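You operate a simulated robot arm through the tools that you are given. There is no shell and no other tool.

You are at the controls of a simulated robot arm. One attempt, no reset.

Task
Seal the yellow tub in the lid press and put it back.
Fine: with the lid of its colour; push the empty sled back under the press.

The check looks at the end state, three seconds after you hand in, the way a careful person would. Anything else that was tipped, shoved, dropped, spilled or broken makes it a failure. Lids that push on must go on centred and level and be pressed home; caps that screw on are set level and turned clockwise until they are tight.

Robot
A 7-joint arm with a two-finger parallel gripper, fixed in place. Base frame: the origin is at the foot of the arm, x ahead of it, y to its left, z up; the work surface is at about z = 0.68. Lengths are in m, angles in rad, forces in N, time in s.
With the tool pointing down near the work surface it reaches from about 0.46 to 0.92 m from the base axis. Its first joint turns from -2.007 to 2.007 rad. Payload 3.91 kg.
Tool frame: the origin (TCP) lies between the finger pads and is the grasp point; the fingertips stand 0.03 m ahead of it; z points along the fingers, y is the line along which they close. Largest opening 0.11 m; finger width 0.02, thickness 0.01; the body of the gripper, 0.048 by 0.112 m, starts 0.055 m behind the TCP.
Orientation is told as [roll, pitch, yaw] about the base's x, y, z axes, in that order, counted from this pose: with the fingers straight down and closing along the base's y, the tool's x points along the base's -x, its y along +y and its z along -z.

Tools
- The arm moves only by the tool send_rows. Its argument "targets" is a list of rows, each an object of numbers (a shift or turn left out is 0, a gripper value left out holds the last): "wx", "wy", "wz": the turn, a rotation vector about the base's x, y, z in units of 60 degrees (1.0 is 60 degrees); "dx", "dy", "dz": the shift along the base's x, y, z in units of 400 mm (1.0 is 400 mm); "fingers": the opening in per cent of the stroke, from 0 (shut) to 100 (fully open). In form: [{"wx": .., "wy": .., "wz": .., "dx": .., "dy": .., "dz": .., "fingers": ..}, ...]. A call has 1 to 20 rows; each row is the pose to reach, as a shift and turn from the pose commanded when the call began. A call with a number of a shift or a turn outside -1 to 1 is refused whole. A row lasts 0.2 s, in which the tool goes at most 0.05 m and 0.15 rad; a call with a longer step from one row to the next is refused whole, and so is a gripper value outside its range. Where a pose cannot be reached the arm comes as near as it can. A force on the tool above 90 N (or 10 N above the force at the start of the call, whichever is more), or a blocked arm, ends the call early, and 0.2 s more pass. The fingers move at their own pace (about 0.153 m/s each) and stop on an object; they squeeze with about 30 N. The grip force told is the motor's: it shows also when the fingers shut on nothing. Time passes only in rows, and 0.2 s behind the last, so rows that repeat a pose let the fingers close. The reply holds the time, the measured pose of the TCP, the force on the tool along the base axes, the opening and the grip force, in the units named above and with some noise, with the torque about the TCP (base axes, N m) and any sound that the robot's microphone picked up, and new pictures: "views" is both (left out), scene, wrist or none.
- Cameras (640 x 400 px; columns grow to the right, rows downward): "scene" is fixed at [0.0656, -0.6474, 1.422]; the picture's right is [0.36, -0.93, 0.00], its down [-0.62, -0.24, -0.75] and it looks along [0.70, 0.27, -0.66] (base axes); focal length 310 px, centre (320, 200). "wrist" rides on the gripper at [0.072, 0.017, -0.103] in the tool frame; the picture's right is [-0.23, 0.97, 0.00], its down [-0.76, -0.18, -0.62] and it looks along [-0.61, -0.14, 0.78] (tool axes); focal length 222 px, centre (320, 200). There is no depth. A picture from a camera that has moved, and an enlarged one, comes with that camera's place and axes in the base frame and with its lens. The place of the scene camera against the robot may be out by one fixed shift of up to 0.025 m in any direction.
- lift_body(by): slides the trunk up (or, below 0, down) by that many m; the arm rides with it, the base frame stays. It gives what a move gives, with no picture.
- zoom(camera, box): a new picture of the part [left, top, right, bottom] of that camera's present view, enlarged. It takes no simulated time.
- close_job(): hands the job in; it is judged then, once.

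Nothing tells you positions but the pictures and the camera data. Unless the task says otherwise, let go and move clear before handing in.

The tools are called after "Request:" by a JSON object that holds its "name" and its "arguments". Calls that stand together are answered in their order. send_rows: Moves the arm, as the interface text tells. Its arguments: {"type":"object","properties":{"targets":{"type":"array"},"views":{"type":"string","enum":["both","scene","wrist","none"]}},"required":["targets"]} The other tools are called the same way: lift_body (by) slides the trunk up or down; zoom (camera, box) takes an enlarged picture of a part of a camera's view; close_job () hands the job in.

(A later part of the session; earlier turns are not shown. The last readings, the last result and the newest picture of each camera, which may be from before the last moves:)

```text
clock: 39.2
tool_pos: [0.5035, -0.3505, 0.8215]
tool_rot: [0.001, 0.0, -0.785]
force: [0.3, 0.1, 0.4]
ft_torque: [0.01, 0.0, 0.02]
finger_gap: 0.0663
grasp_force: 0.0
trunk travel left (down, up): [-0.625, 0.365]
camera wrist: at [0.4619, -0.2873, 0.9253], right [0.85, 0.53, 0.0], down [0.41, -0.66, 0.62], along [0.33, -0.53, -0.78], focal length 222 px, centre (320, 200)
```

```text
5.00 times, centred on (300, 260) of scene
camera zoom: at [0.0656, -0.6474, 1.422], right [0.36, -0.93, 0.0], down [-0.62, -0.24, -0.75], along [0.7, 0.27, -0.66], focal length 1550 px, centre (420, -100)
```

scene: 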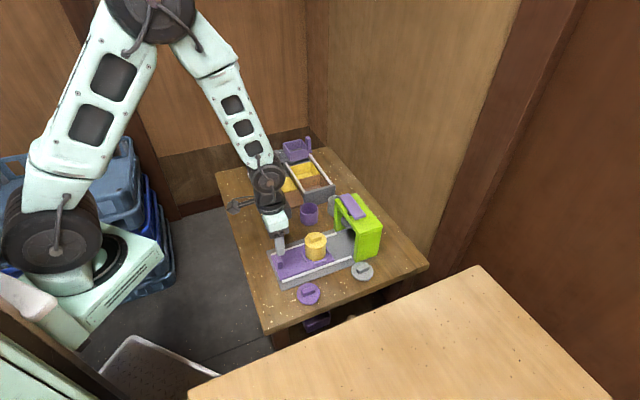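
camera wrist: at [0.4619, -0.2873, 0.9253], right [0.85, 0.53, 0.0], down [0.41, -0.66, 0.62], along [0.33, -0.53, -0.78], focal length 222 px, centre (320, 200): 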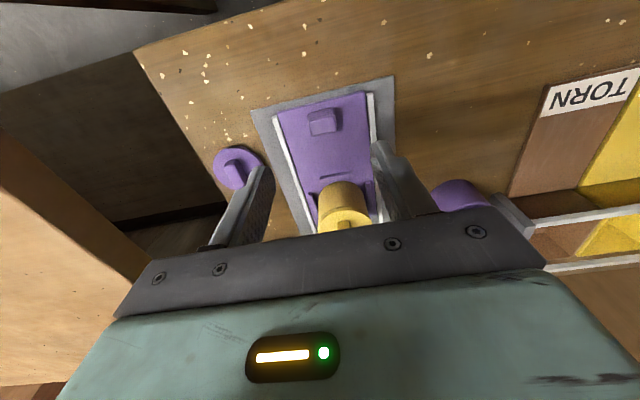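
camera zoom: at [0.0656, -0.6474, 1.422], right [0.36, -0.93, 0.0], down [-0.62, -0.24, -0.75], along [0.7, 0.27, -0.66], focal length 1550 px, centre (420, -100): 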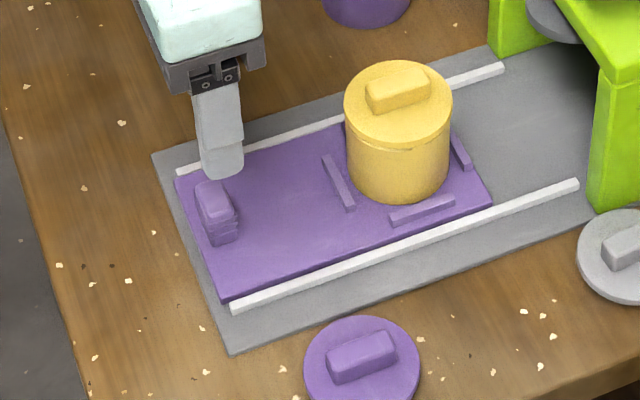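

The knob is about 0.026 m across and directly under the TCP at (0.503, -0.350). I'll come down around its sides and grip it.

Request:
{"name": "send_rows", "arguments": {"targets": [{"dz": -0.06, "fingers": 42}, {"dz": -0.14, "fingers": 42}, {"dz": -0.2}, {"dz": -0.228}, {"dz": -0.228}]}}

Request:
{"name": "zoom", "arguments": {"camera": "wrist", "box": [220, 60, 420, 240]}}

Request:
{"name": "zoom", "arguments": {"camera": "scene", "box": [260, 220, 340, 300]}}

```text
clock: 40.4
tool_pos: [0.5046, -0.3511, 0.7276]
tool_rot: [0.0, 0.001, -0.786]
force: [-0.1, -0.7, -0.2]
ft_torque: [-0.01, -0.02, 0.02]
finger_gap: 0.0463
grasp_force: 0.1
trunk travel left (down, up): [-0.625, 0.365]
camera wrist: at [0.4635, -0.2871, 0.8307], right [0.85, 0.53, 0.0], down [0.41, -0.66, 0.62], along [0.33, -0.53, -0.78], focal length 222 px, centre (320, 200)
```

scene: 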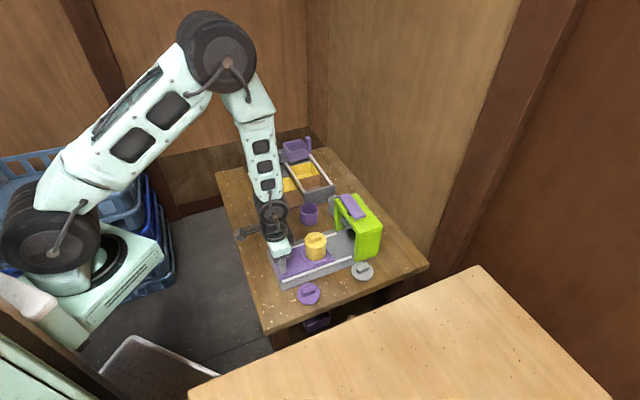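
wrist: 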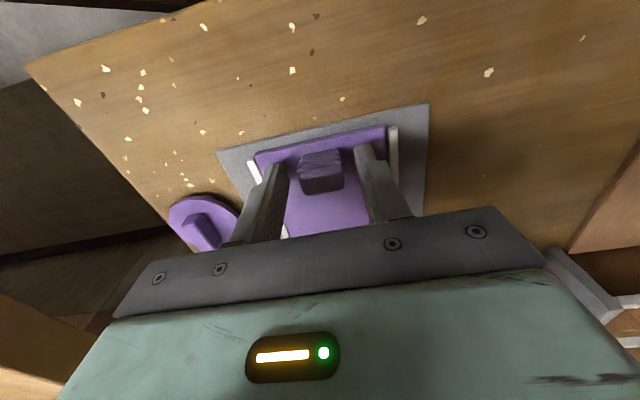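

```text
2.22 times, centred on (320, 150) of wrist
camera zoom: at [0.4635, -0.2871, 0.8307], right [0.85, 0.53, 0.0], down [0.41, -0.66, 0.62], along [0.33, -0.53, -0.78], focal length 494 px, centre (320, 311)
```

zoom: 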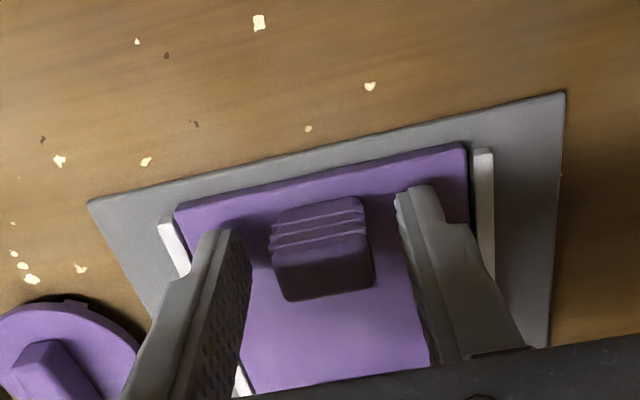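

```text
5.00 times, centred on (300, 260) of scene
camera zoom: at [0.0656, -0.6474, 1.422], right [0.36, -0.93, 0.0], down [-0.62, -0.24, -0.75], along [0.7, 0.27, -0.66], focal length 1550 px, centre (420, -100)
```

zoom: 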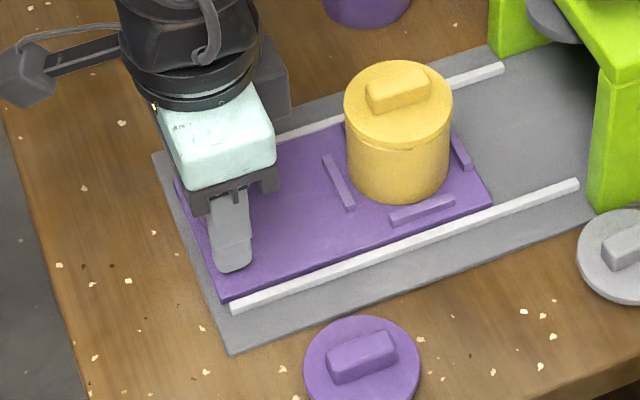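

Request:
{"name": "send_rows", "arguments": {"targets": [{"dz": -0.004, "fingers": 30}, {"dz": -0.004, "fingers": 10}, {"dz": -0.004, "fingers": 0}, {"dz": -0.004, "fingers": 0}]}}

Request:
{"name": "zoom", "arguments": {"camera": "wrist", "box": [220, 60, 420, 240]}}

```text
clock: 41.4
tool_pos: [0.504, -0.3496, 0.7266]
tool_rot: [-0.002, 0.001, -0.784]
force: [7.0, 6.9, 1.9]
ft_torque: [0.18, -0.13, -0.09]
finger_gap: 0.0259
grasp_force: 45.2
trunk travel left (down, up): [-0.625, 0.365]
camera wrist: at [0.4638, -0.2864, 0.8301], right [0.85, 0.53, 0.0], down [0.41, -0.66, 0.62], along [0.33, -0.53, -0.78], focal length 222 px, centre (320, 200)
```

scene: 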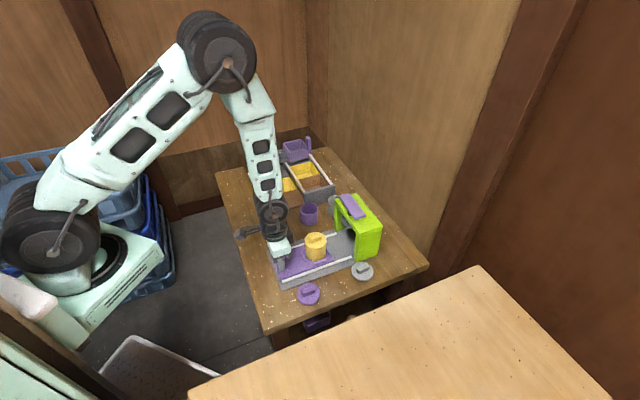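
wrist: 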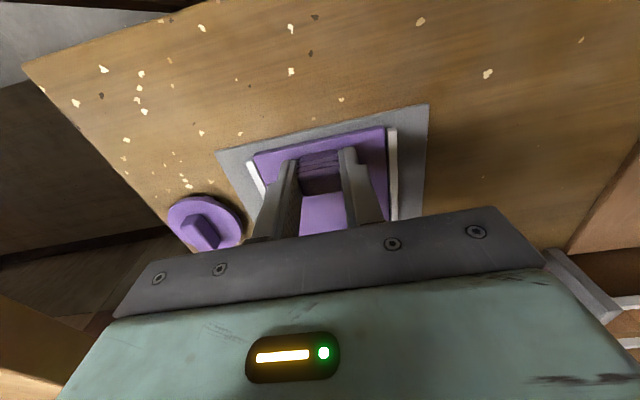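

```text
2.22 times, centred on (320, 150) of wrist
camera zoom: at [0.4638, -0.2864, 0.8301], right [0.85, 0.53, 0.0], down [0.41, -0.66, 0.62], along [0.33, -0.53, -0.78], focal length 494 px, centre (320, 311)
```

zoom: 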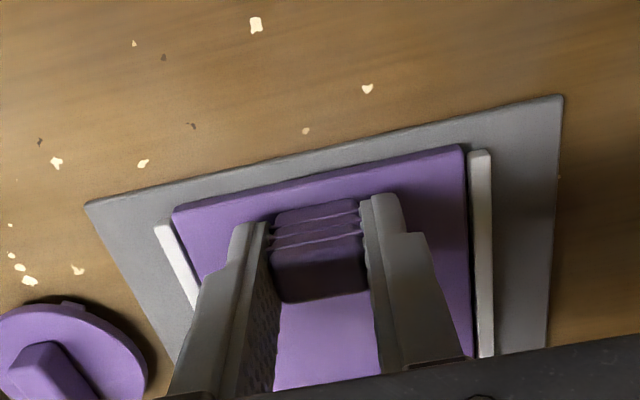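

The knob is gripped. Now I'll push the sled toward the press along -45°, watching the forces.

Request:
{"name": "send_rows", "arguments": {"targets": [{"dx": 0.001, "dy": 0.001}, {"dx": 0.006, "dy": -0.004}, {"dx": 0.016, "dy": -0.014}, {"dx": 0.031, "dy": -0.029}, {"dx": 0.046, "dy": -0.044}, {"dx": 0.061, "dy": -0.059}, {"dx": 0.076, "dy": -0.074}, {"dx": 0.091, "dy": -0.089}, {"dx": 0.101, "dy": -0.099}, {"dx": 0.101, "dy": -0.099}]}}

Request:
{"name": "zoom", "arguments": {"camera": "scene", "box": [270, 190, 390, 300]}}

```text
clock: 43.6
tool_pos: [0.5463, -0.3893, 0.7267]
tool_rot: [0.001, -0.002, -0.784]
force: [0.2, -0.9, 7.7]
ft_torque: [0.73, 0.58, -0.12]
finger_gap: 0.0257
grasp_force: 45.0
trunk travel left (down, up): [-0.625, 0.365]
camera wrist: at [0.5045, -0.3269, 0.8301], right [0.85, 0.53, 0.0], down [0.41, -0.66, 0.62], along [0.33, -0.53, -0.78], focal length 222 px, centre (320, 200)
```

scene: 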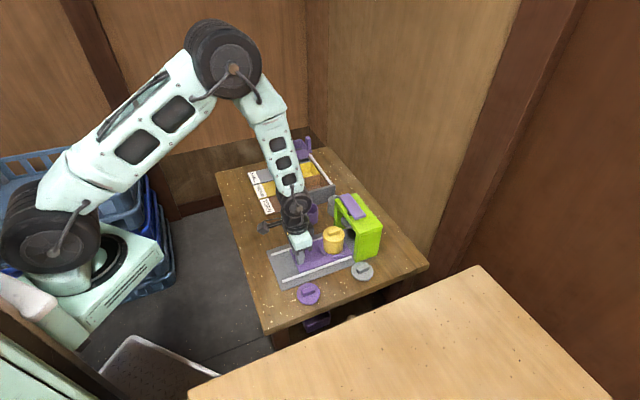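
wrist: 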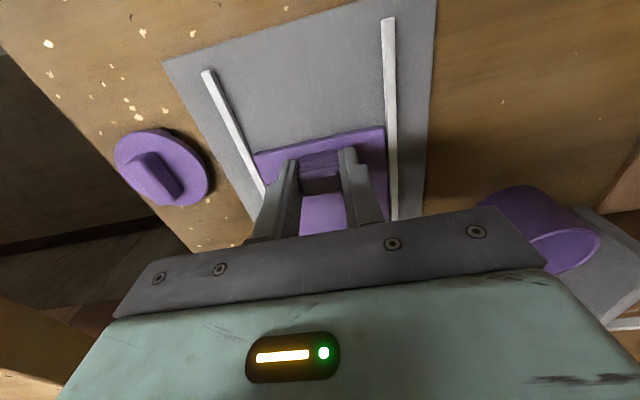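

```text
3.64 times, centred on (330, 245) of scene
camera zoom: at [0.0656, -0.6474, 1.422], right [0.36, -0.93, 0.0], down [-0.62, -0.24, -0.75], along [0.7, 0.27, -0.66], focal length 1127 px, centre (284, 36)
```

zoom: 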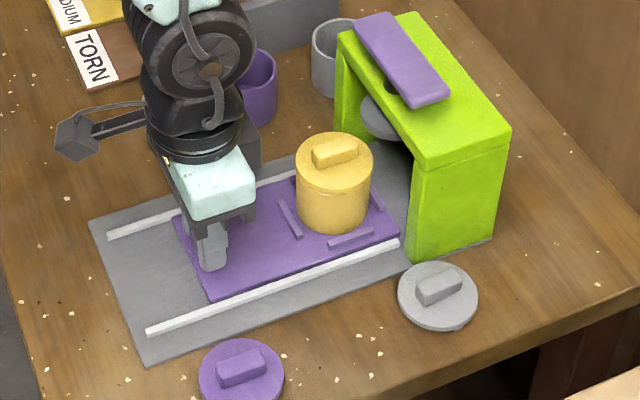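

Request:
{"name": "send_rows", "arguments": {"targets": [{"dx": 0.006, "dy": -0.006}, {"dx": 0.018, "dy": -0.018}, {"dx": 0.033, "dy": -0.033}, {"dx": 0.048, "dy": -0.048}, {"dx": 0.063, "dy": -0.063}, {"dx": 0.075, "dy": -0.075}, {"dx": 0.075, "dy": -0.075}], "views": "none"}}

Request:
{"name": "zoom", "arguments": {"camera": "scene", "box": [290, 190, 390, 280]}}

```text
clock: 45.2
tool_pos: [0.5743, -0.4187, 0.7269]
tool_rot: [-0.001, 0.001, -0.785]
force: [4.1, 3.3, -10.7]
ft_torque: [-0.93, -1.01, -0.02]
finger_gap: 0.0258
grasp_force: 45.0
trunk travel left (down, up): [-0.625, 0.365]
```

```text
4.44 times, centred on (340, 235) of scene
camera zoom: at [0.0656, -0.6474, 1.422], right [0.36, -0.93, 0.0], down [-0.62, -0.24, -0.75], along [0.7, 0.27, -0.66], focal length 1378 px, centre (231, 44)
```

zoom: 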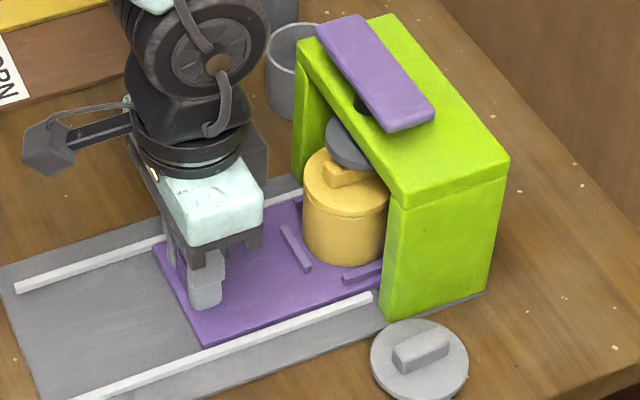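

Request:
{"name": "send_rows", "arguments": {"targets": [{"dx": 0.005, "dy": -0.005}, {"dx": 0.012, "dy": -0.012}, {"dx": 0.02, "dy": -0.02}, {"dx": 0.028, "dy": -0.028}, {"dx": 0.032, "dy": -0.032}, {"dx": 0.032, "dy": -0.032}], "views": "none"}}

Request:
{"name": "zoom", "arguments": {"camera": "scene", "box": [290, 190, 390, 280]}}

```text
clock: 46.6
tool_pos: [0.5838, -0.4282, 0.7267]
tool_rot: [0.0, 0.014, -0.786]
force: [-21.3, 33.4, -2.8]
ft_torque: [0.49, 0.23, 0.04]
finger_gap: 0.0257
grasp_force: 44.8
trunk travel left (down, up): [-0.625, 0.365]
```

```text
4.44 times, centred on (340, 235) of scene
camera zoom: at [0.0656, -0.6474, 1.422], right [0.36, -0.93, 0.0], down [-0.62, -0.24, -0.75], along [0.7, 0.27, -0.66], focal length 1378 px, centre (231, 44)
```

zoom: 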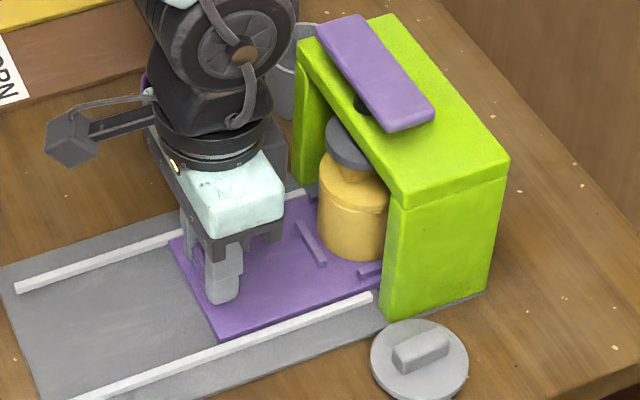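

The sled has met its end stop (about 40 N back) with the tub under the plunger. I'll relax, release the knob and rise to look at the press handle.

Request:
{"name": "send_rows", "arguments": {"targets": [{"dx": -0.006, "dy": 0.006}, {"dx": -0.008, "dy": 0.008}, {"dx": -0.008, "dy": 0.008, "fingers": 20}, {"dx": -0.008, "dy": 0.008, "fingers": 42}, {"dx": -0.008, "dy": 0.008, "fingers": 42}, {"dx": -0.008, "dy": 0.008, "dz": 0.05}, {"dx": -0.008, "dy": 0.008, "dz": 0.15}, {"dx": -0.03, "dy": 0.03, "dz": 0.25}, {"dx": -0.06, "dy": 0.06, "dz": 0.35}, {"dx": -0.1, "dy": 0.1, "dz": 0.45}, {"dx": -0.1, "dy": 0.1, "dz": 0.55}, {"dx": -0.1, "dy": 0.1, "dz": 0.55}]}}

Request:
{"name": "zoom", "arguments": {"camera": "wrist", "box": [220, 60, 420, 240]}}

Request:
{"name": "zoom", "arguments": {"camera": "scene", "box": [290, 180, 390, 280]}}

```text
clock: 49.2
tool_pos: [0.5487, -0.3922, 0.9475]
tool_rot: [0.0, 0.0, -0.785]
force: [0.6, 0.5, -0.7]
ft_torque: [-0.01, -0.01, 0.0]
finger_gap: 0.0462
grasp_force: 0.0
trunk travel left (down, up): [-0.625, 0.365]
camera wrist: at [0.507, -0.329, 1.0519], right [0.85, 0.53, 0.0], down [0.41, -0.66, 0.62], along [0.33, -0.53, -0.78], focal length 222 px, centre (320, 200)
```

scene: 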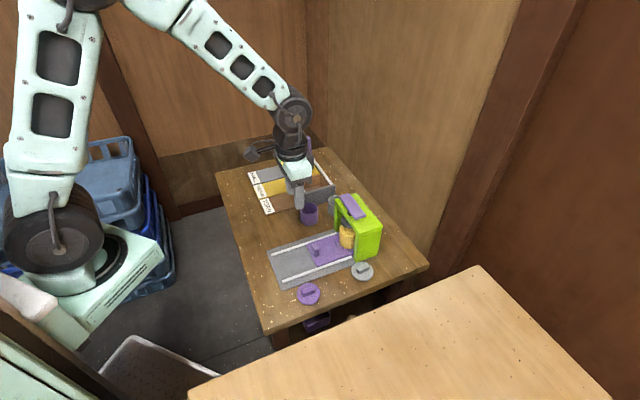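
wrist: 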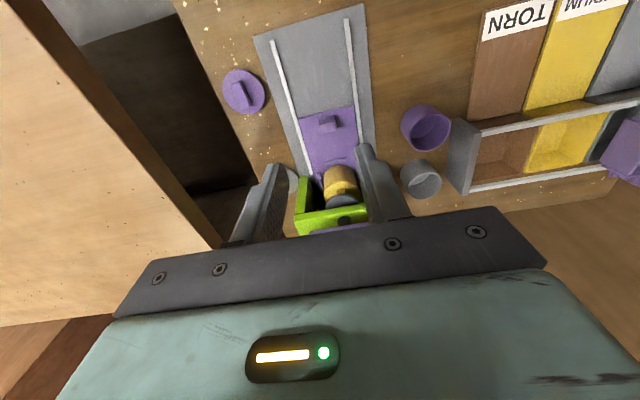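

```text
2.22 times, centred on (320, 150) of wrist
camera zoom: at [0.507, -0.329, 1.0519], right [0.85, 0.53, 0.0], down [0.41, -0.66, 0.62], along [0.33, -0.53, -0.78], focal length 494 px, centre (320, 311)
```

zoom: 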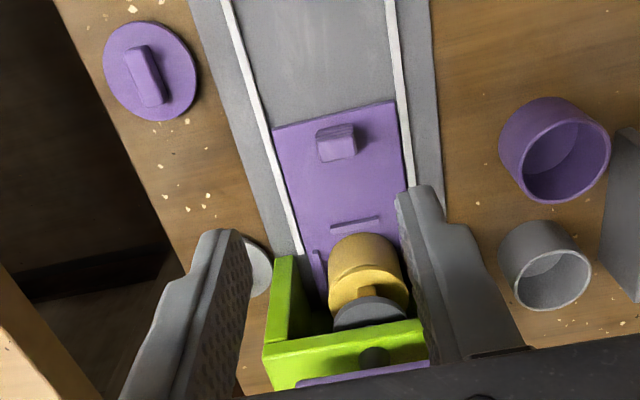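

```text
4.00 times, centred on (340, 230) of scene
camera zoom: at [0.0656, -0.6474, 1.422], right [0.36, -0.93, 0.0], down [-0.62, -0.24, -0.75], along [0.7, 0.27, -0.66], focal length 1240 px, centre (240, 80)
```

zoom: 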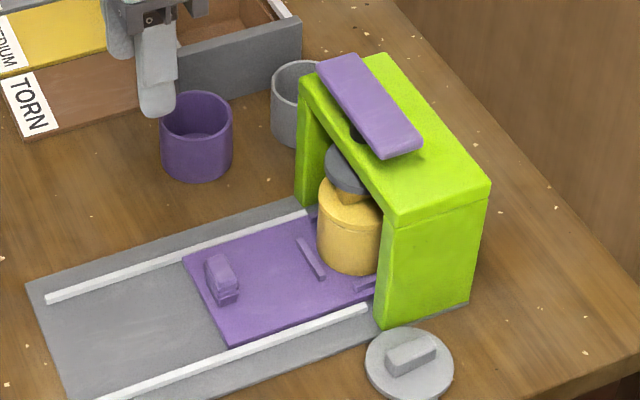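

The lid sits right under the plunger disc. The purple T-handle's axis looks to be at about (0.661, -0.510) with its top near z 0.84; I'll move over it for a better look.

Request:
{"name": "send_rows", "arguments": {"targets": [{"dx": 0.04, "dy": -0.042}, {"dx": 0.11, "dy": -0.114}, {"dx": 0.18, "dy": -0.187}, {"dx": 0.24, "dy": -0.25}, {"dx": 0.281, "dy": -0.292}, {"dx": 0.281, "dy": -0.292}]}}

Request:
{"name": "zoom", "arguments": {"camera": "wrist", "box": [220, 60, 420, 240]}}

Request:
{"name": "zoom", "arguments": {"camera": "scene", "box": [300, 160, 400, 270]}}

```text
clock: 50.6
tool_pos: [0.6614, -0.5088, 0.9489]
tool_rot: [0.0, 0.001, -0.786]
force: [0.9, -0.4, 0.5]
ft_torque: [0.01, -0.02, 0.01]
finger_gap: 0.0459
grasp_force: 0.0
trunk travel left (down, up): [-0.625, 0.365]
camera wrist: at [0.621, -0.4463, 1.053], right [0.85, 0.53, 0.0], down [0.41, -0.66, 0.62], along [0.33, -0.53, -0.78], focal length 222 px, centre (320, 200)
```

scene: 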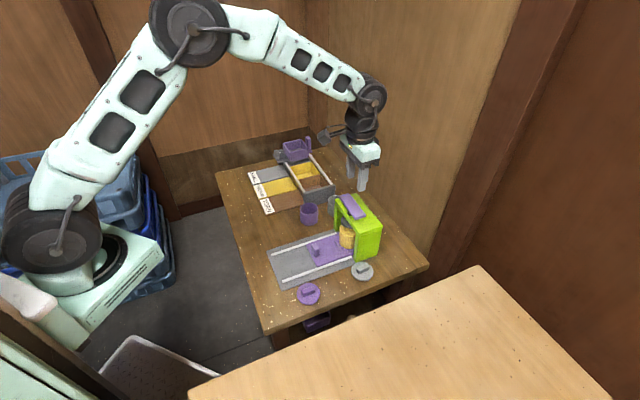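
wrist: 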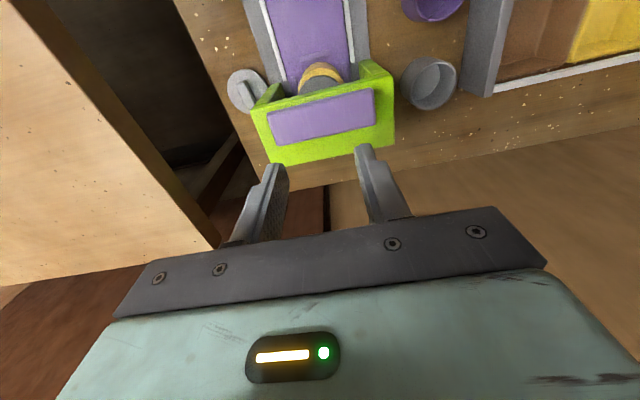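

```text
2.22 times, centred on (320, 150) of wrist
camera zoom: at [0.621, -0.4463, 1.053], right [0.85, 0.53, 0.0], down [0.41, -0.66, 0.62], along [0.33, -0.53, -0.78], focal length 494 px, centre (320, 311)
```

zoom: 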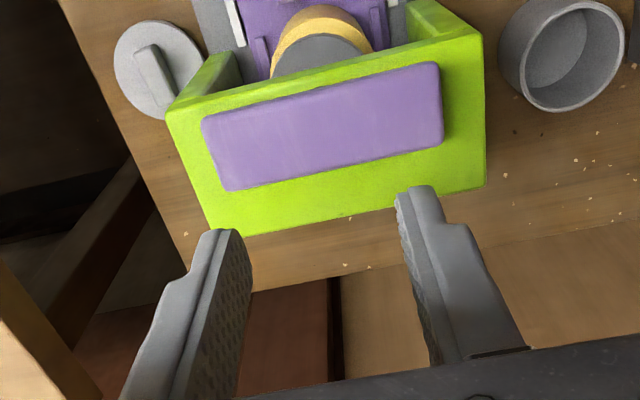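

```text
3.64 times, centred on (350, 215) of scene
camera zoom: at [0.0656, -0.6474, 1.422], right [0.36, -0.93, 0.0], down [-0.62, -0.24, -0.75], along [0.7, 0.27, -0.66], focal length 1127 px, centre (211, 146)
```

zoom: 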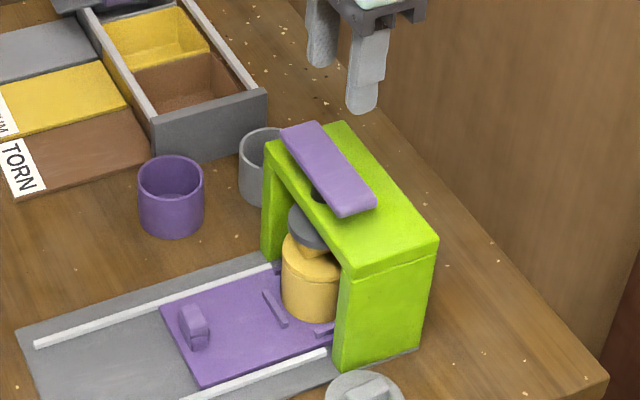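

The T-handle bar is centred right beneath the TCP at about (0.661, -0.508). I'll close the fingers and descend to meet it, then press.

Request:
{"name": "send_rows", "arguments": {"targets": [{"fingers": 0}, {"fingers": 0, "dz": -0.05}, {"dz": -0.11}, {"dz": -0.16}, {"dz": -0.16}]}}

Request:
{"name": "zoom", "arguments": {"camera": "wrist", "box": [220, 60, 420, 240]}}

Request:
{"name": "zoom", "arguments": {"camera": "scene", "box": [300, 160, 400, 270]}}

```text
clock: 51.8
tool_pos: [0.6605, -0.5088, 0.884]
tool_rot: [-0.001, -0.001, -0.785]
force: [0.3, 0.4, 0.6]
ft_torque: [0.01, 0.03, -0.01]
finger_gap: 0.0002
grasp_force: 30.2
trunk travel left (down, up): [-0.625, 0.365]
camera wrist: at [0.6195, -0.4461, 0.987], right [0.85, 0.53, 0.0], down [0.41, -0.66, 0.62], along [0.33, -0.53, -0.78], focal length 222 px, centre (320, 200)
```

scene: 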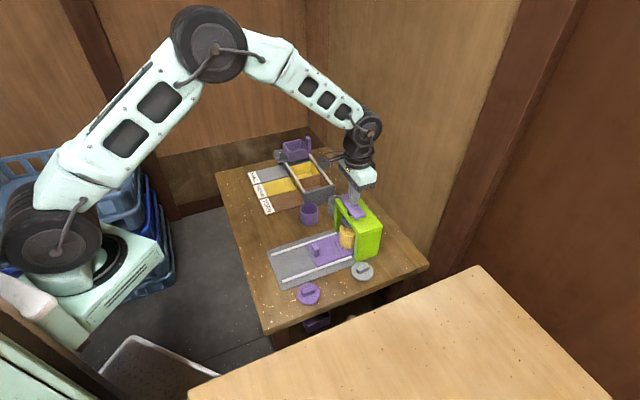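
wrist: 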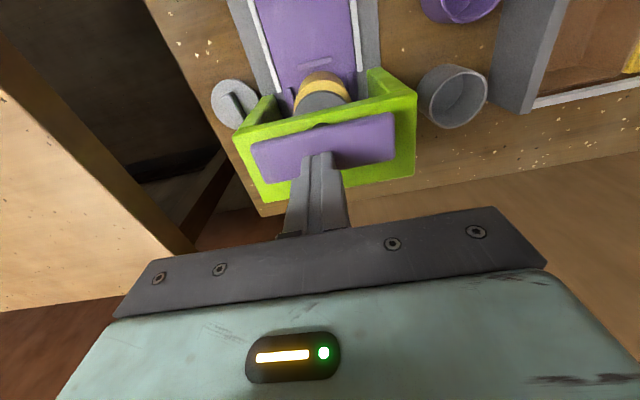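

```text
2.22 times, centred on (320, 150) of wrist
camera zoom: at [0.6195, -0.4461, 0.987], right [0.85, 0.53, 0.0], down [0.41, -0.66, 0.62], along [0.33, -0.53, -0.78], focal length 494 px, centre (320, 311)
```

zoom: 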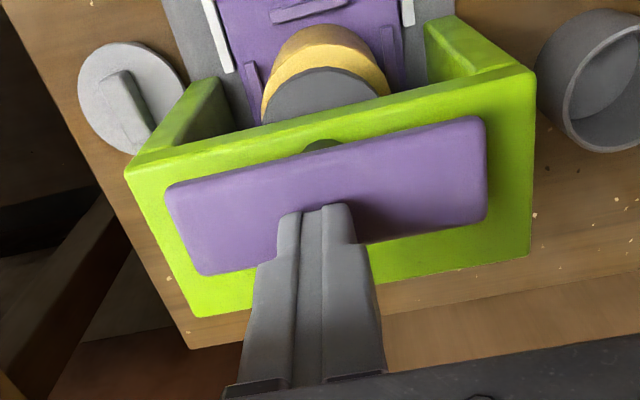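

```text
3.64 times, centred on (350, 215) of scene
camera zoom: at [0.0656, -0.6474, 1.422], right [0.36, -0.93, 0.0], down [-0.62, -0.24, -0.75], along [0.7, 0.27, -0.66], focal length 1127 px, centre (211, 146)
```

zoom: 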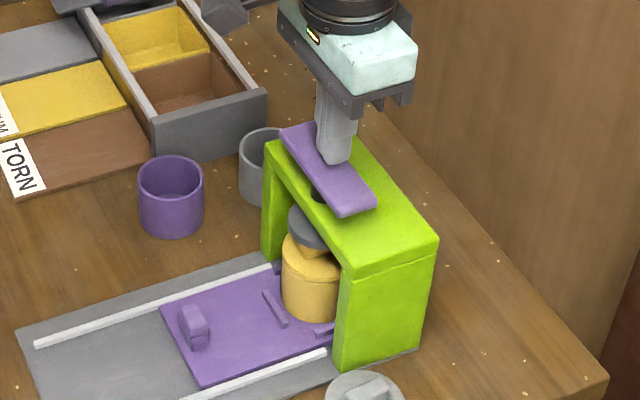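

Request:
{"name": "send_rows", "arguments": {"targets": [{"dx": -0.0025, "dy": 0.015}, {"dx": -0.0025, "dy": 0.015, "dz": -0.015}, {"dx": -0.0025, "dy": 0.015, "dz": -0.03}, {"dx": -0.0025, "dy": 0.015, "dz": -0.036}, {"dx": -0.0025, "dy": 0.015, "dz": -0.042}, {"dx": -0.0025, "dy": 0.015, "dz": -0.042}], "views": "none"}}

Request:
{"name": "zoom", "arguments": {"camera": "scene", "box": [320, 180, 390, 260]}}

```text
clock: 53.2
tool_pos: [0.6602, -0.5039, 0.8654]
tool_rot: [0.0, 0.0, -0.785]
force: [-1.2, 0.6, 2.1]
ft_torque: [0.02, -0.02, 0.0]
finger_gap: 0.0
grasp_force: 30.2
trunk travel left (down, up): [-0.625, 0.365]
```

```text
5.00 times, centred on (355, 220) of scene
camera zoom: at [0.0656, -0.6474, 1.422], right [0.36, -0.93, 0.0], down [-0.62, -0.24, -0.75], along [0.7, 0.27, -0.66], focal length 1550 px, centre (145, 100)
```

zoom: 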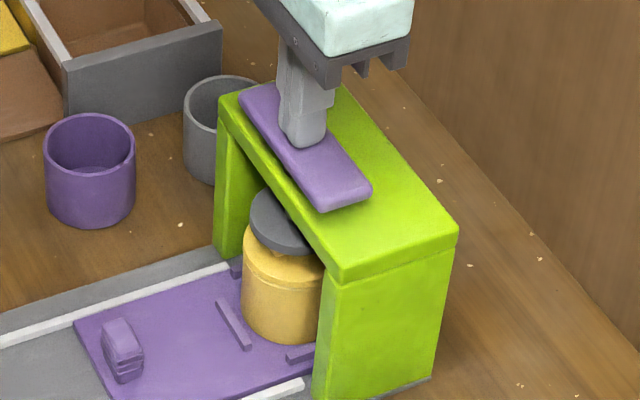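

The handle moves down freely with about 2 N, and the plunger is approaching the lid. I'll continue pressing in small steps.

Request:
{"name": "send_rows", "arguments": {"targets": [{"dz": -0.004}, {"dz": -0.008}, {"dz": -0.012}, {"dz": -0.016}, {"dz": -0.016}], "views": "none"}}

Request:
{"name": "zoom", "arguments": {"camera": "scene", "box": [320, 180, 390, 260]}}

```text
clock: 54.4
tool_pos: [0.6594, -0.5044, 0.8604]
tool_rot: [0.0, 0.0, -0.787]
force: [1.8, 0.2, 3.5]
ft_torque: [0.02, -0.01, -0.02]
finger_gap: 0.0001
grasp_force: 29.9
trunk travel left (down, up): [-0.625, 0.365]
```

```text
5.00 times, centred on (355, 220) of scene
camera zoom: at [0.0656, -0.6474, 1.422], right [0.36, -0.93, 0.0], down [-0.62, -0.24, -0.75], along [0.7, 0.27, -0.66], focal length 1550 px, centre (145, 100)
```

zoom: 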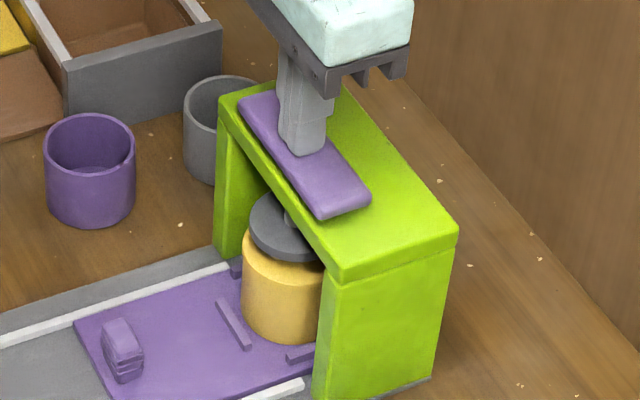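

Request:
{"name": "send_rows", "arguments": {"targets": [{"dz": -0.004}, {"dz": -0.008}, {"dz": -0.012}, {"dz": -0.015}, {"dz": -0.015}], "views": "none"}}

Request:
{"name": "zoom", "arguments": {"camera": "scene", "box": [320, 180, 390, 260]}}

```text
clock: 55.6
tool_pos: [0.6579, -0.5048, 0.8587]
tool_rot: [-0.001, -0.01, -0.786]
force: [1.0, 0.4, 51.1]
ft_torque: [0.28, 0.24, -0.03]
finger_gap: 0.0001
grasp_force: 29.6
trunk travel left (down, up): [-0.625, 0.365]
```

```text
5.00 times, centred on (355, 220) of scene
camera zoom: at [0.0656, -0.6474, 1.422], right [0.36, -0.93, 0.0], down [-0.62, -0.24, -0.75], along [0.7, 0.27, -0.66], focal length 1550 px, centre (145, 100)
```

zoom: 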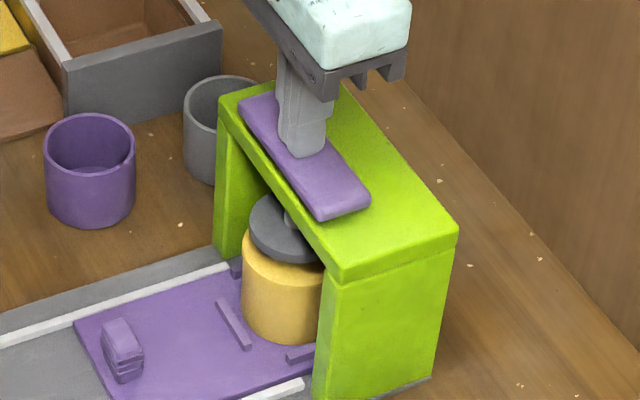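

Now it resists (51 N): the plunger is bearing on the lid. I'll press further to seat it.

Request:
{"name": "send_rows", "arguments": {"targets": [{"dz": -0.003}, {"dz": -0.006}, {"dz": -0.006}], "views": "none"}}

Request:
{"name": "zoom", "arguments": {"camera": "scene", "box": [320, 180, 390, 260]}}

```text
clock: 56.4
tool_pos: [0.6598, -0.5044, 0.8603]
tool_rot: [0.001, -0.011, -0.785]
force: [-7.5, 6.3, 64.9]
ft_torque: [0.5, 0.54, -0.01]
finger_gap: 0.0
grasp_force: 29.9
trunk travel left (down, up): [-0.625, 0.365]
```

```text
5.00 times, centred on (355, 220) of scene
camera zoom: at [0.0656, -0.6474, 1.422], right [0.36, -0.93, 0.0], down [-0.62, -0.24, -0.75], along [0.7, 0.27, -0.66], focal length 1550 px, centre (145, 100)
```

zoom: 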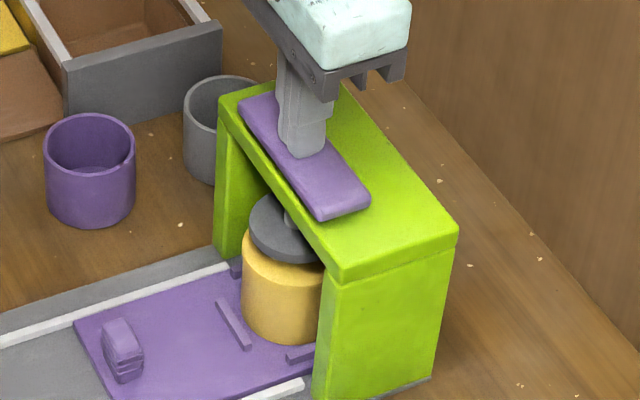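

Request:
{"name": "send_rows", "arguments": {"targets": [{"dz": -0.003}, {"dz": -0.006}, {"dz": -0.009}, {"dz": -0.012}, {"dz": -0.012}], "views": "none"}}

Request:
{"name": "zoom", "arguments": {"camera": "scene", "box": [320, 180, 390, 260]}}

```text
clock: 57.4
tool_pos: [0.6608, -0.5062, 0.8601]
tool_rot: [0.003, -0.014, -0.786]
force: [-15.6, 13.9, 43.0]
ft_torque: [0.74, 0.77, 0.02]
finger_gap: 0.0
grasp_force: 30.1
trunk travel left (down, up): [-0.625, 0.365]
stopped in row 4: the force on the tool passed its limit at 91 N (the readings are from after the stop); the commanded pose is now the measured one
```

```text
5.00 times, centred on (355, 220) of scene
camera zoom: at [0.0656, -0.6474, 1.422], right [0.36, -0.93, 0.0], down [-0.62, -0.24, -0.75], along [0.7, 0.27, -0.66], focal length 1550 px, centre (145, 100)
```

zoom: 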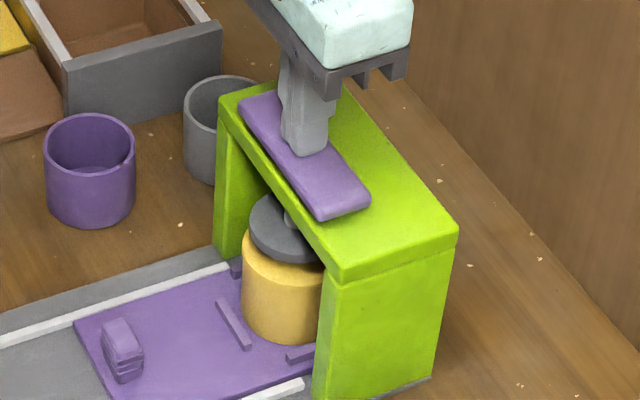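

Request:
{"name": "zoom", "arguments": {"camera": "scene", "box": [335, 210, 365, 255]}}

Request:
{"name": "zoom", "arguments": {"camera": "wrist", "box": [240, 20, 400, 180]}}

```text
8.89 times, centred on (350, 232) of scene
camera zoom: at [0.0656, -0.6474, 1.422], right [0.36, -0.93, 0.0], down [-0.62, -0.24, -0.75], along [0.7, 0.27, -0.66], focal length 2755 px, centre (53, -89)
```

zoom: 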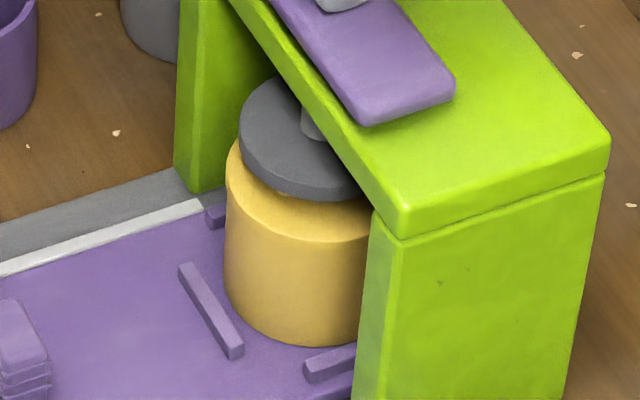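

```text
2.50 times, centred on (320, 100) of wrist
camera zoom: at [0.6178, -0.4413, 0.9627], right [0.85, 0.53, 0.01], down [0.41, -0.66, 0.63], along [0.34, -0.54, -0.77], focal length 555 px, centre (320, 450)
```

zoom: 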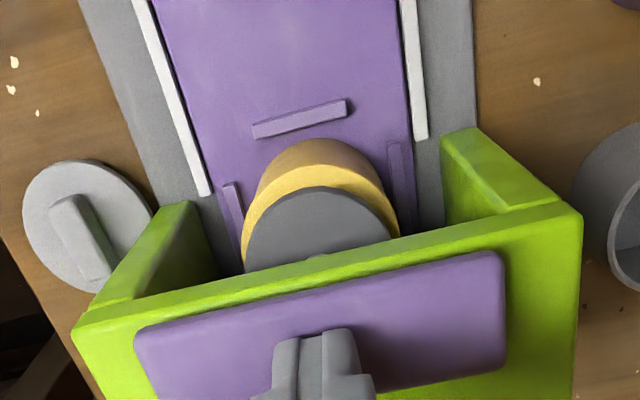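

The line between lid and tub looks closed now. I'll lift off the handle (also removing the slight tilt) and look again.

Request:
{"name": "send_rows", "arguments": {"targets": [{"dz": 0.01, "wx": 0.0037, "wy": 0.0058}, {"dz": 0.05, "wx": 0.0074, "wy": 0.0115}, {"dz": 0.12, "wx": 0.0074, "wy": 0.0115}, {"dz": 0.2, "wx": 0.0074, "wy": 0.0115}, {"dz": 0.2, "wx": 0.0074, "wy": 0.0115}]}}

Request:
{"name": "zoom", "arguments": {"camera": "scene", "box": [335, 210, 365, 255]}}

Request:
{"name": "zoom", "arguments": {"camera": "scene", "box": [310, 160, 400, 270]}}

```text
clock: 58.5
tool_pos: [0.6604, -0.5036, 0.9368]
tool_rot: [-0.002, 0.002, -0.785]
force: [0.2, -0.1, -0.2]
ft_torque: [0.01, -0.01, -0.02]
finger_gap: 0.0
grasp_force: 29.9
trunk travel left (down, up): [-0.625, 0.365]
camera wrist: at [0.62, -0.4417, 1.0401], right [0.85, 0.53, 0.0], down [0.41, -0.66, 0.62], along [0.33, -0.53, -0.78], focal length 222 px, centre (320, 200)
```

scene: 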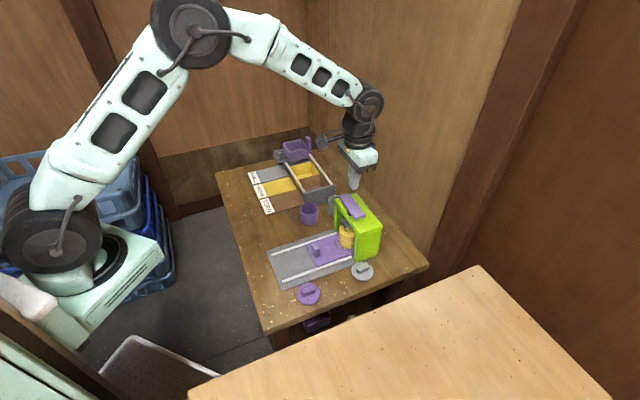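
wrist: 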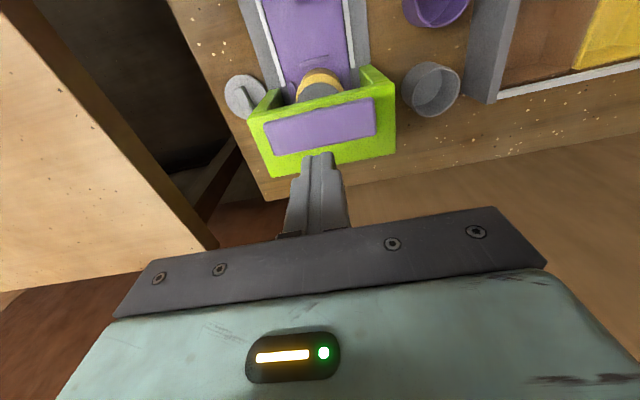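

```text
8.89 times, centred on (350, 232) of scene
camera zoom: at [0.0656, -0.6474, 1.422], right [0.36, -0.93, 0.0], down [-0.62, -0.24, -0.75], along [0.7, 0.27, -0.66], focal length 2755 px, centre (53, -89)
```

zoom: 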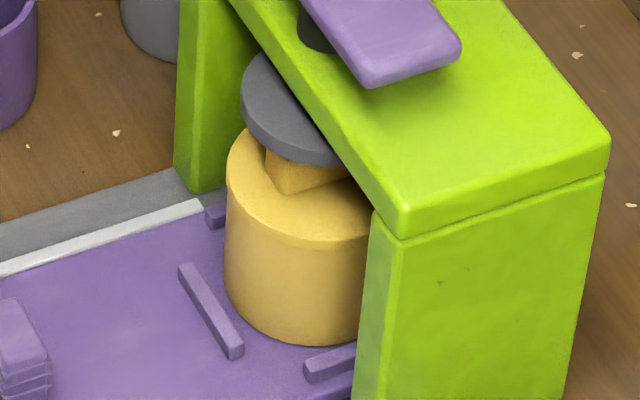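

```text
3.64 times, centred on (355, 215) of scene
camera zoom: at [0.0656, -0.6474, 1.422], right [0.36, -0.93, 0.0], down [-0.62, -0.24, -0.75], along [0.7, 0.27, -0.66], focal length 1127 px, centre (193, 146)
```

zoom: 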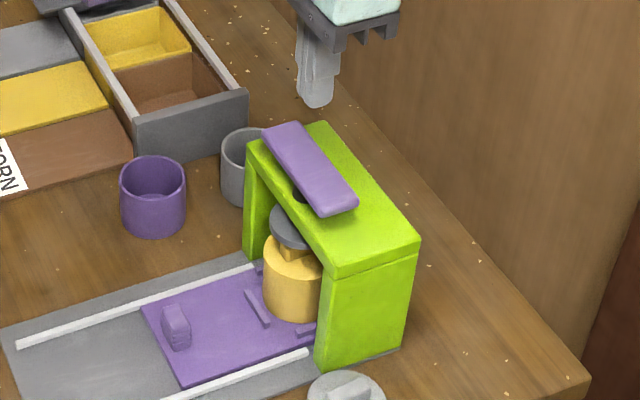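

The handle springs back and the lid looks flush. Now I'll go back to the knob to draw the sled out.

Request:
{"name": "send_rows", "arguments": {"targets": [{"dx": -0.05, "dy": 0.05, "fingers": 42}, {"dx": -0.12, "dy": 0.12}, {"dx": -0.191, "dy": 0.1915, "dz": -0.05}, {"dx": -0.191, "dy": 0.1915, "dz": -0.15}, {"dx": -0.191, "dy": 0.1915, "dz": -0.25}, {"dx": -0.191, "dy": 0.1915, "dz": -0.34}, {"dx": -0.191, "dy": 0.1915, "dz": -0.34}]}}

Request:
{"name": "zoom", "arguments": {"camera": "wrist", "box": [220, 60, 420, 240]}}

Request:
{"name": "zoom", "arguments": {"camera": "scene", "box": [280, 200, 390, 290]}}

```text
clock: 60.1
tool_pos: [0.5865, -0.425, 0.7993]
tool_rot: [-0.001, 0.001, -0.785]
force: [0.6, 0.2, -0.5]
ft_torque: [-0.01, -0.01, -0.04]
finger_gap: 0.0461
grasp_force: 0.0
trunk travel left (down, up): [-0.625, 0.365]
camera wrist: at [0.5453, -0.363, 0.9032], right [0.85, 0.53, 0.0], down [0.41, -0.66, 0.62], along [0.33, -0.53, -0.78], focal length 222 px, centre (320, 200)
```

scene: 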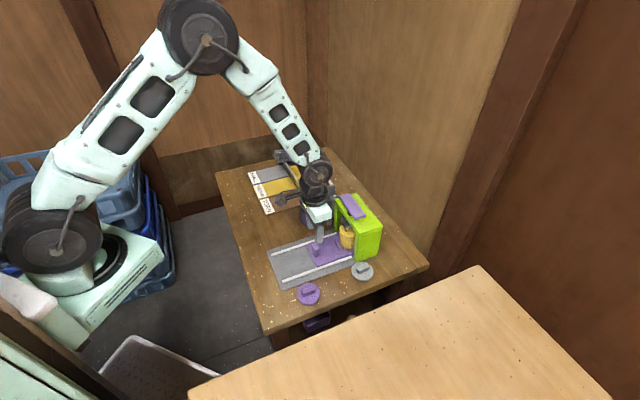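
wrist: 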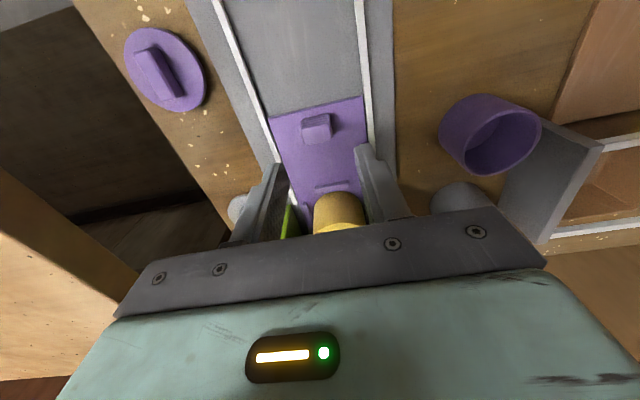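

```text
2.22 times, centred on (320, 150) of wrist
camera zoom: at [0.5453, -0.363, 0.9032], right [0.85, 0.53, 0.0], down [0.41, -0.66, 0.62], along [0.33, -0.53, -0.78], focal length 494 px, centre (320, 311)
```

zoom: 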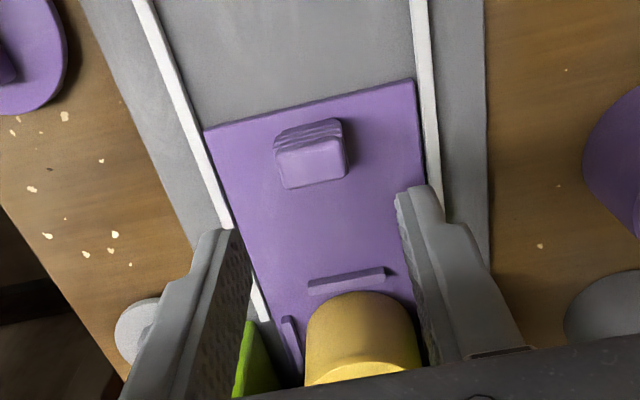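

```text
4.44 times, centred on (335, 245) of scene
camera zoom: at [0.0656, -0.6474, 1.422], right [0.36, -0.93, 0.0], down [-0.62, -0.24, -0.75], along [0.7, 0.27, -0.66], focal length 1378 px, centre (253, 0)
```

zoom: 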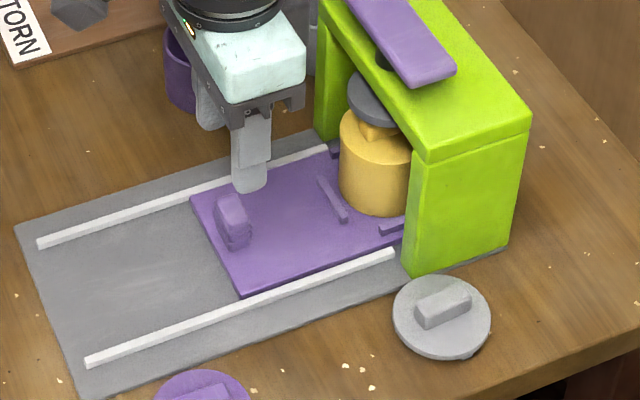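

Request:
{"name": "send_rows", "arguments": {"targets": [{"dx": -0.0088, "dy": -0.005, "dz": -0.07}, {"dx": -0.0088, "dy": -0.005, "dz": -0.14}, {"dx": -0.0088, "dy": -0.005, "dz": -0.182}, {"dx": -0.0088, "dy": -0.005, "dz": -0.182}, {"dx": -0.0088, "dy": -0.005, "dz": -0.182, "fingers": 25}, {"dx": -0.0088, "dy": -0.005, "dz": -0.182, "fingers": 0}, {"dx": -0.0088, "dy": -0.005, "dz": -0.182, "fingers": 0}]}}

Request:
{"name": "zoom", "arguments": {"camera": "wrist", "box": [220, 60, 420, 240]}}

```text
clock: 61.8
tool_pos: [0.5854, -0.4297, 0.7252]
tool_rot: [-0.002, 0.002, -0.782]
force: [16.0, 16.6, -3.3]
ft_torque: [-0.32, -0.88, -0.19]
finger_gap: 0.0262
grasp_force: 45.0
trunk travel left (down, up): [-0.625, 0.365]
camera wrist: at [0.5438, -0.3667, 0.8288], right [0.85, 0.53, 0.0], down [0.41, -0.66, 0.62], along [0.33, -0.53, -0.78], focal length 222 px, centre (320, 200)
```

scene: 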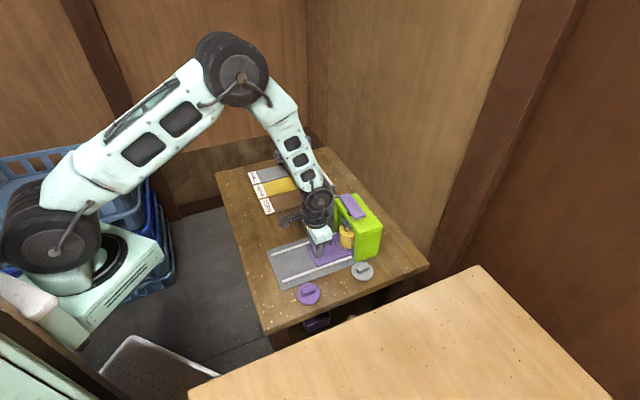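
wrist: 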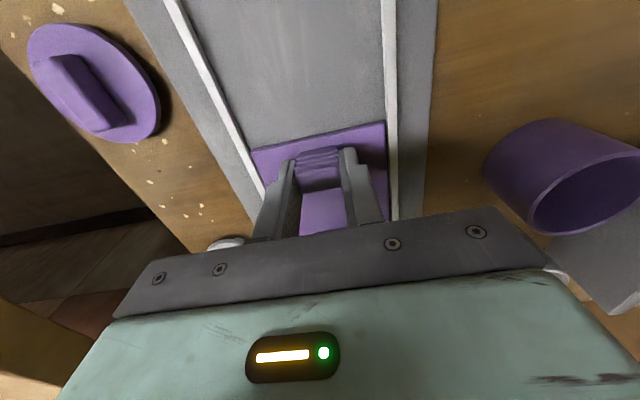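

```text
2.22 times, centred on (320, 150) of wrist
camera zoom: at [0.5438, -0.3667, 0.8288], right [0.85, 0.53, 0.0], down [0.41, -0.66, 0.62], along [0.33, -0.53, -0.78], focal length 494 px, centre (320, 311)
```

zoom: 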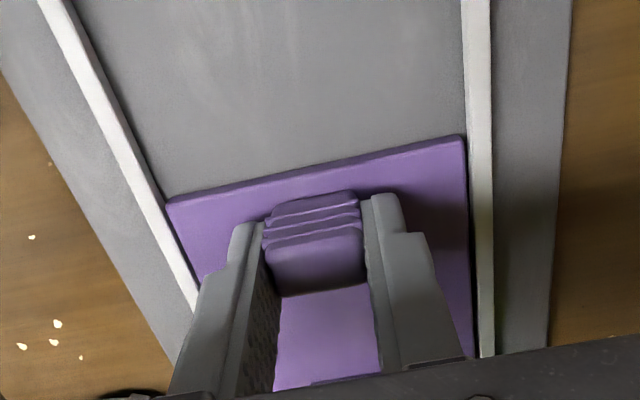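

Request:
{"name": "send_rows", "arguments": {"targets": [{"dx": 0.003, "dy": 0.003}, {"dx": -0.002, "dy": 0.008}, {"dx": -0.012, "dy": 0.018}, {"dx": -0.027, "dy": 0.033}, {"dx": -0.047, "dy": 0.053}, {"dx": -0.067, "dy": 0.073}, {"dx": -0.087, "dy": 0.093}, {"dx": -0.107, "dy": 0.113}, {"dx": -0.127, "dy": 0.133}, {"dx": -0.147, "dy": 0.153}, {"dx": -0.167, "dy": 0.173}, {"dx": -0.182, "dy": 0.188}, {"dx": -0.192, "dy": 0.198}, {"dx": -0.192, "dy": 0.198}]}}

Request:
{"name": "zoom", "arguments": {"camera": "scene", "box": [270, 200, 380, 290]}}

Request:
{"name": "zoom", "arguments": {"camera": "scene", "box": [300, 225, 335, 265]}}

```text
clock: 64.8
tool_pos: [0.5087, -0.3515, 0.7279]
tool_rot: [0.0, -0.002, -0.782]
force: [31.9, 15.3, -16.9]
ft_torque: [0.77, 0.04, -0.16]
finger_gap: 0.0254
grasp_force: 44.7
trunk travel left (down, up): [-0.625, 0.365]
camera wrist: at [0.4655, -0.2885, 0.8311], right [0.85, 0.53, 0.0], down [0.41, -0.66, 0.62], along [0.33, -0.53, -0.78], focal length 222 px, centre (320, 200)
```

scene: 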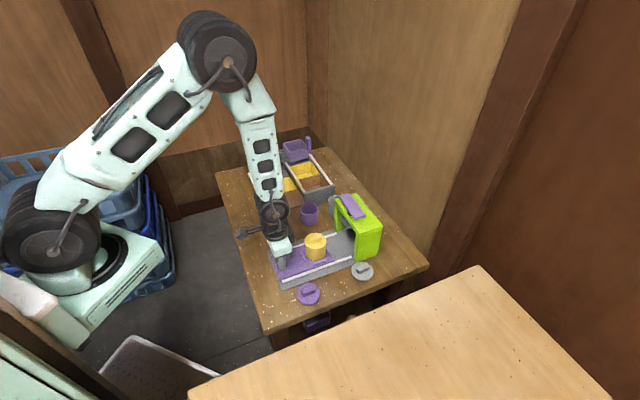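
wrist: 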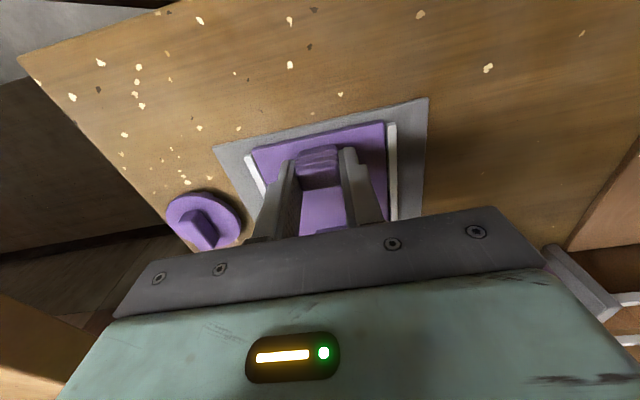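

```text
4.44 times, centred on (325, 245) of scene
camera zoom: at [0.0656, -0.6474, 1.422], right [0.36, -0.93, 0.0], down [-0.62, -0.24, -0.75], along [0.7, 0.27, -0.66], focal length 1378 px, centre (298, 0)
```

zoom: 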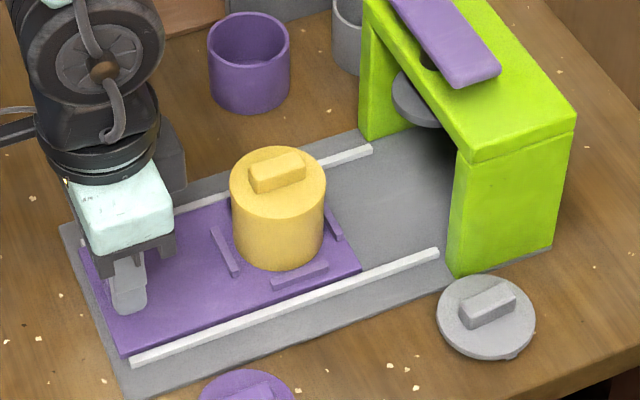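

```text
10.00 times, centred on (318, 245) of scene
camera zoom: at [0.0656, -0.6474, 1.422], right [0.36, -0.93, 0.0], down [-0.62, -0.24, -0.75], along [0.7, 0.27, -0.66], focal length 3100 px, centre (345, -250)
```

zoom: 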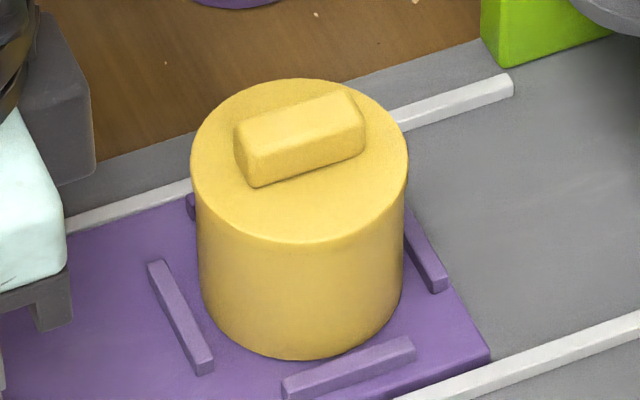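

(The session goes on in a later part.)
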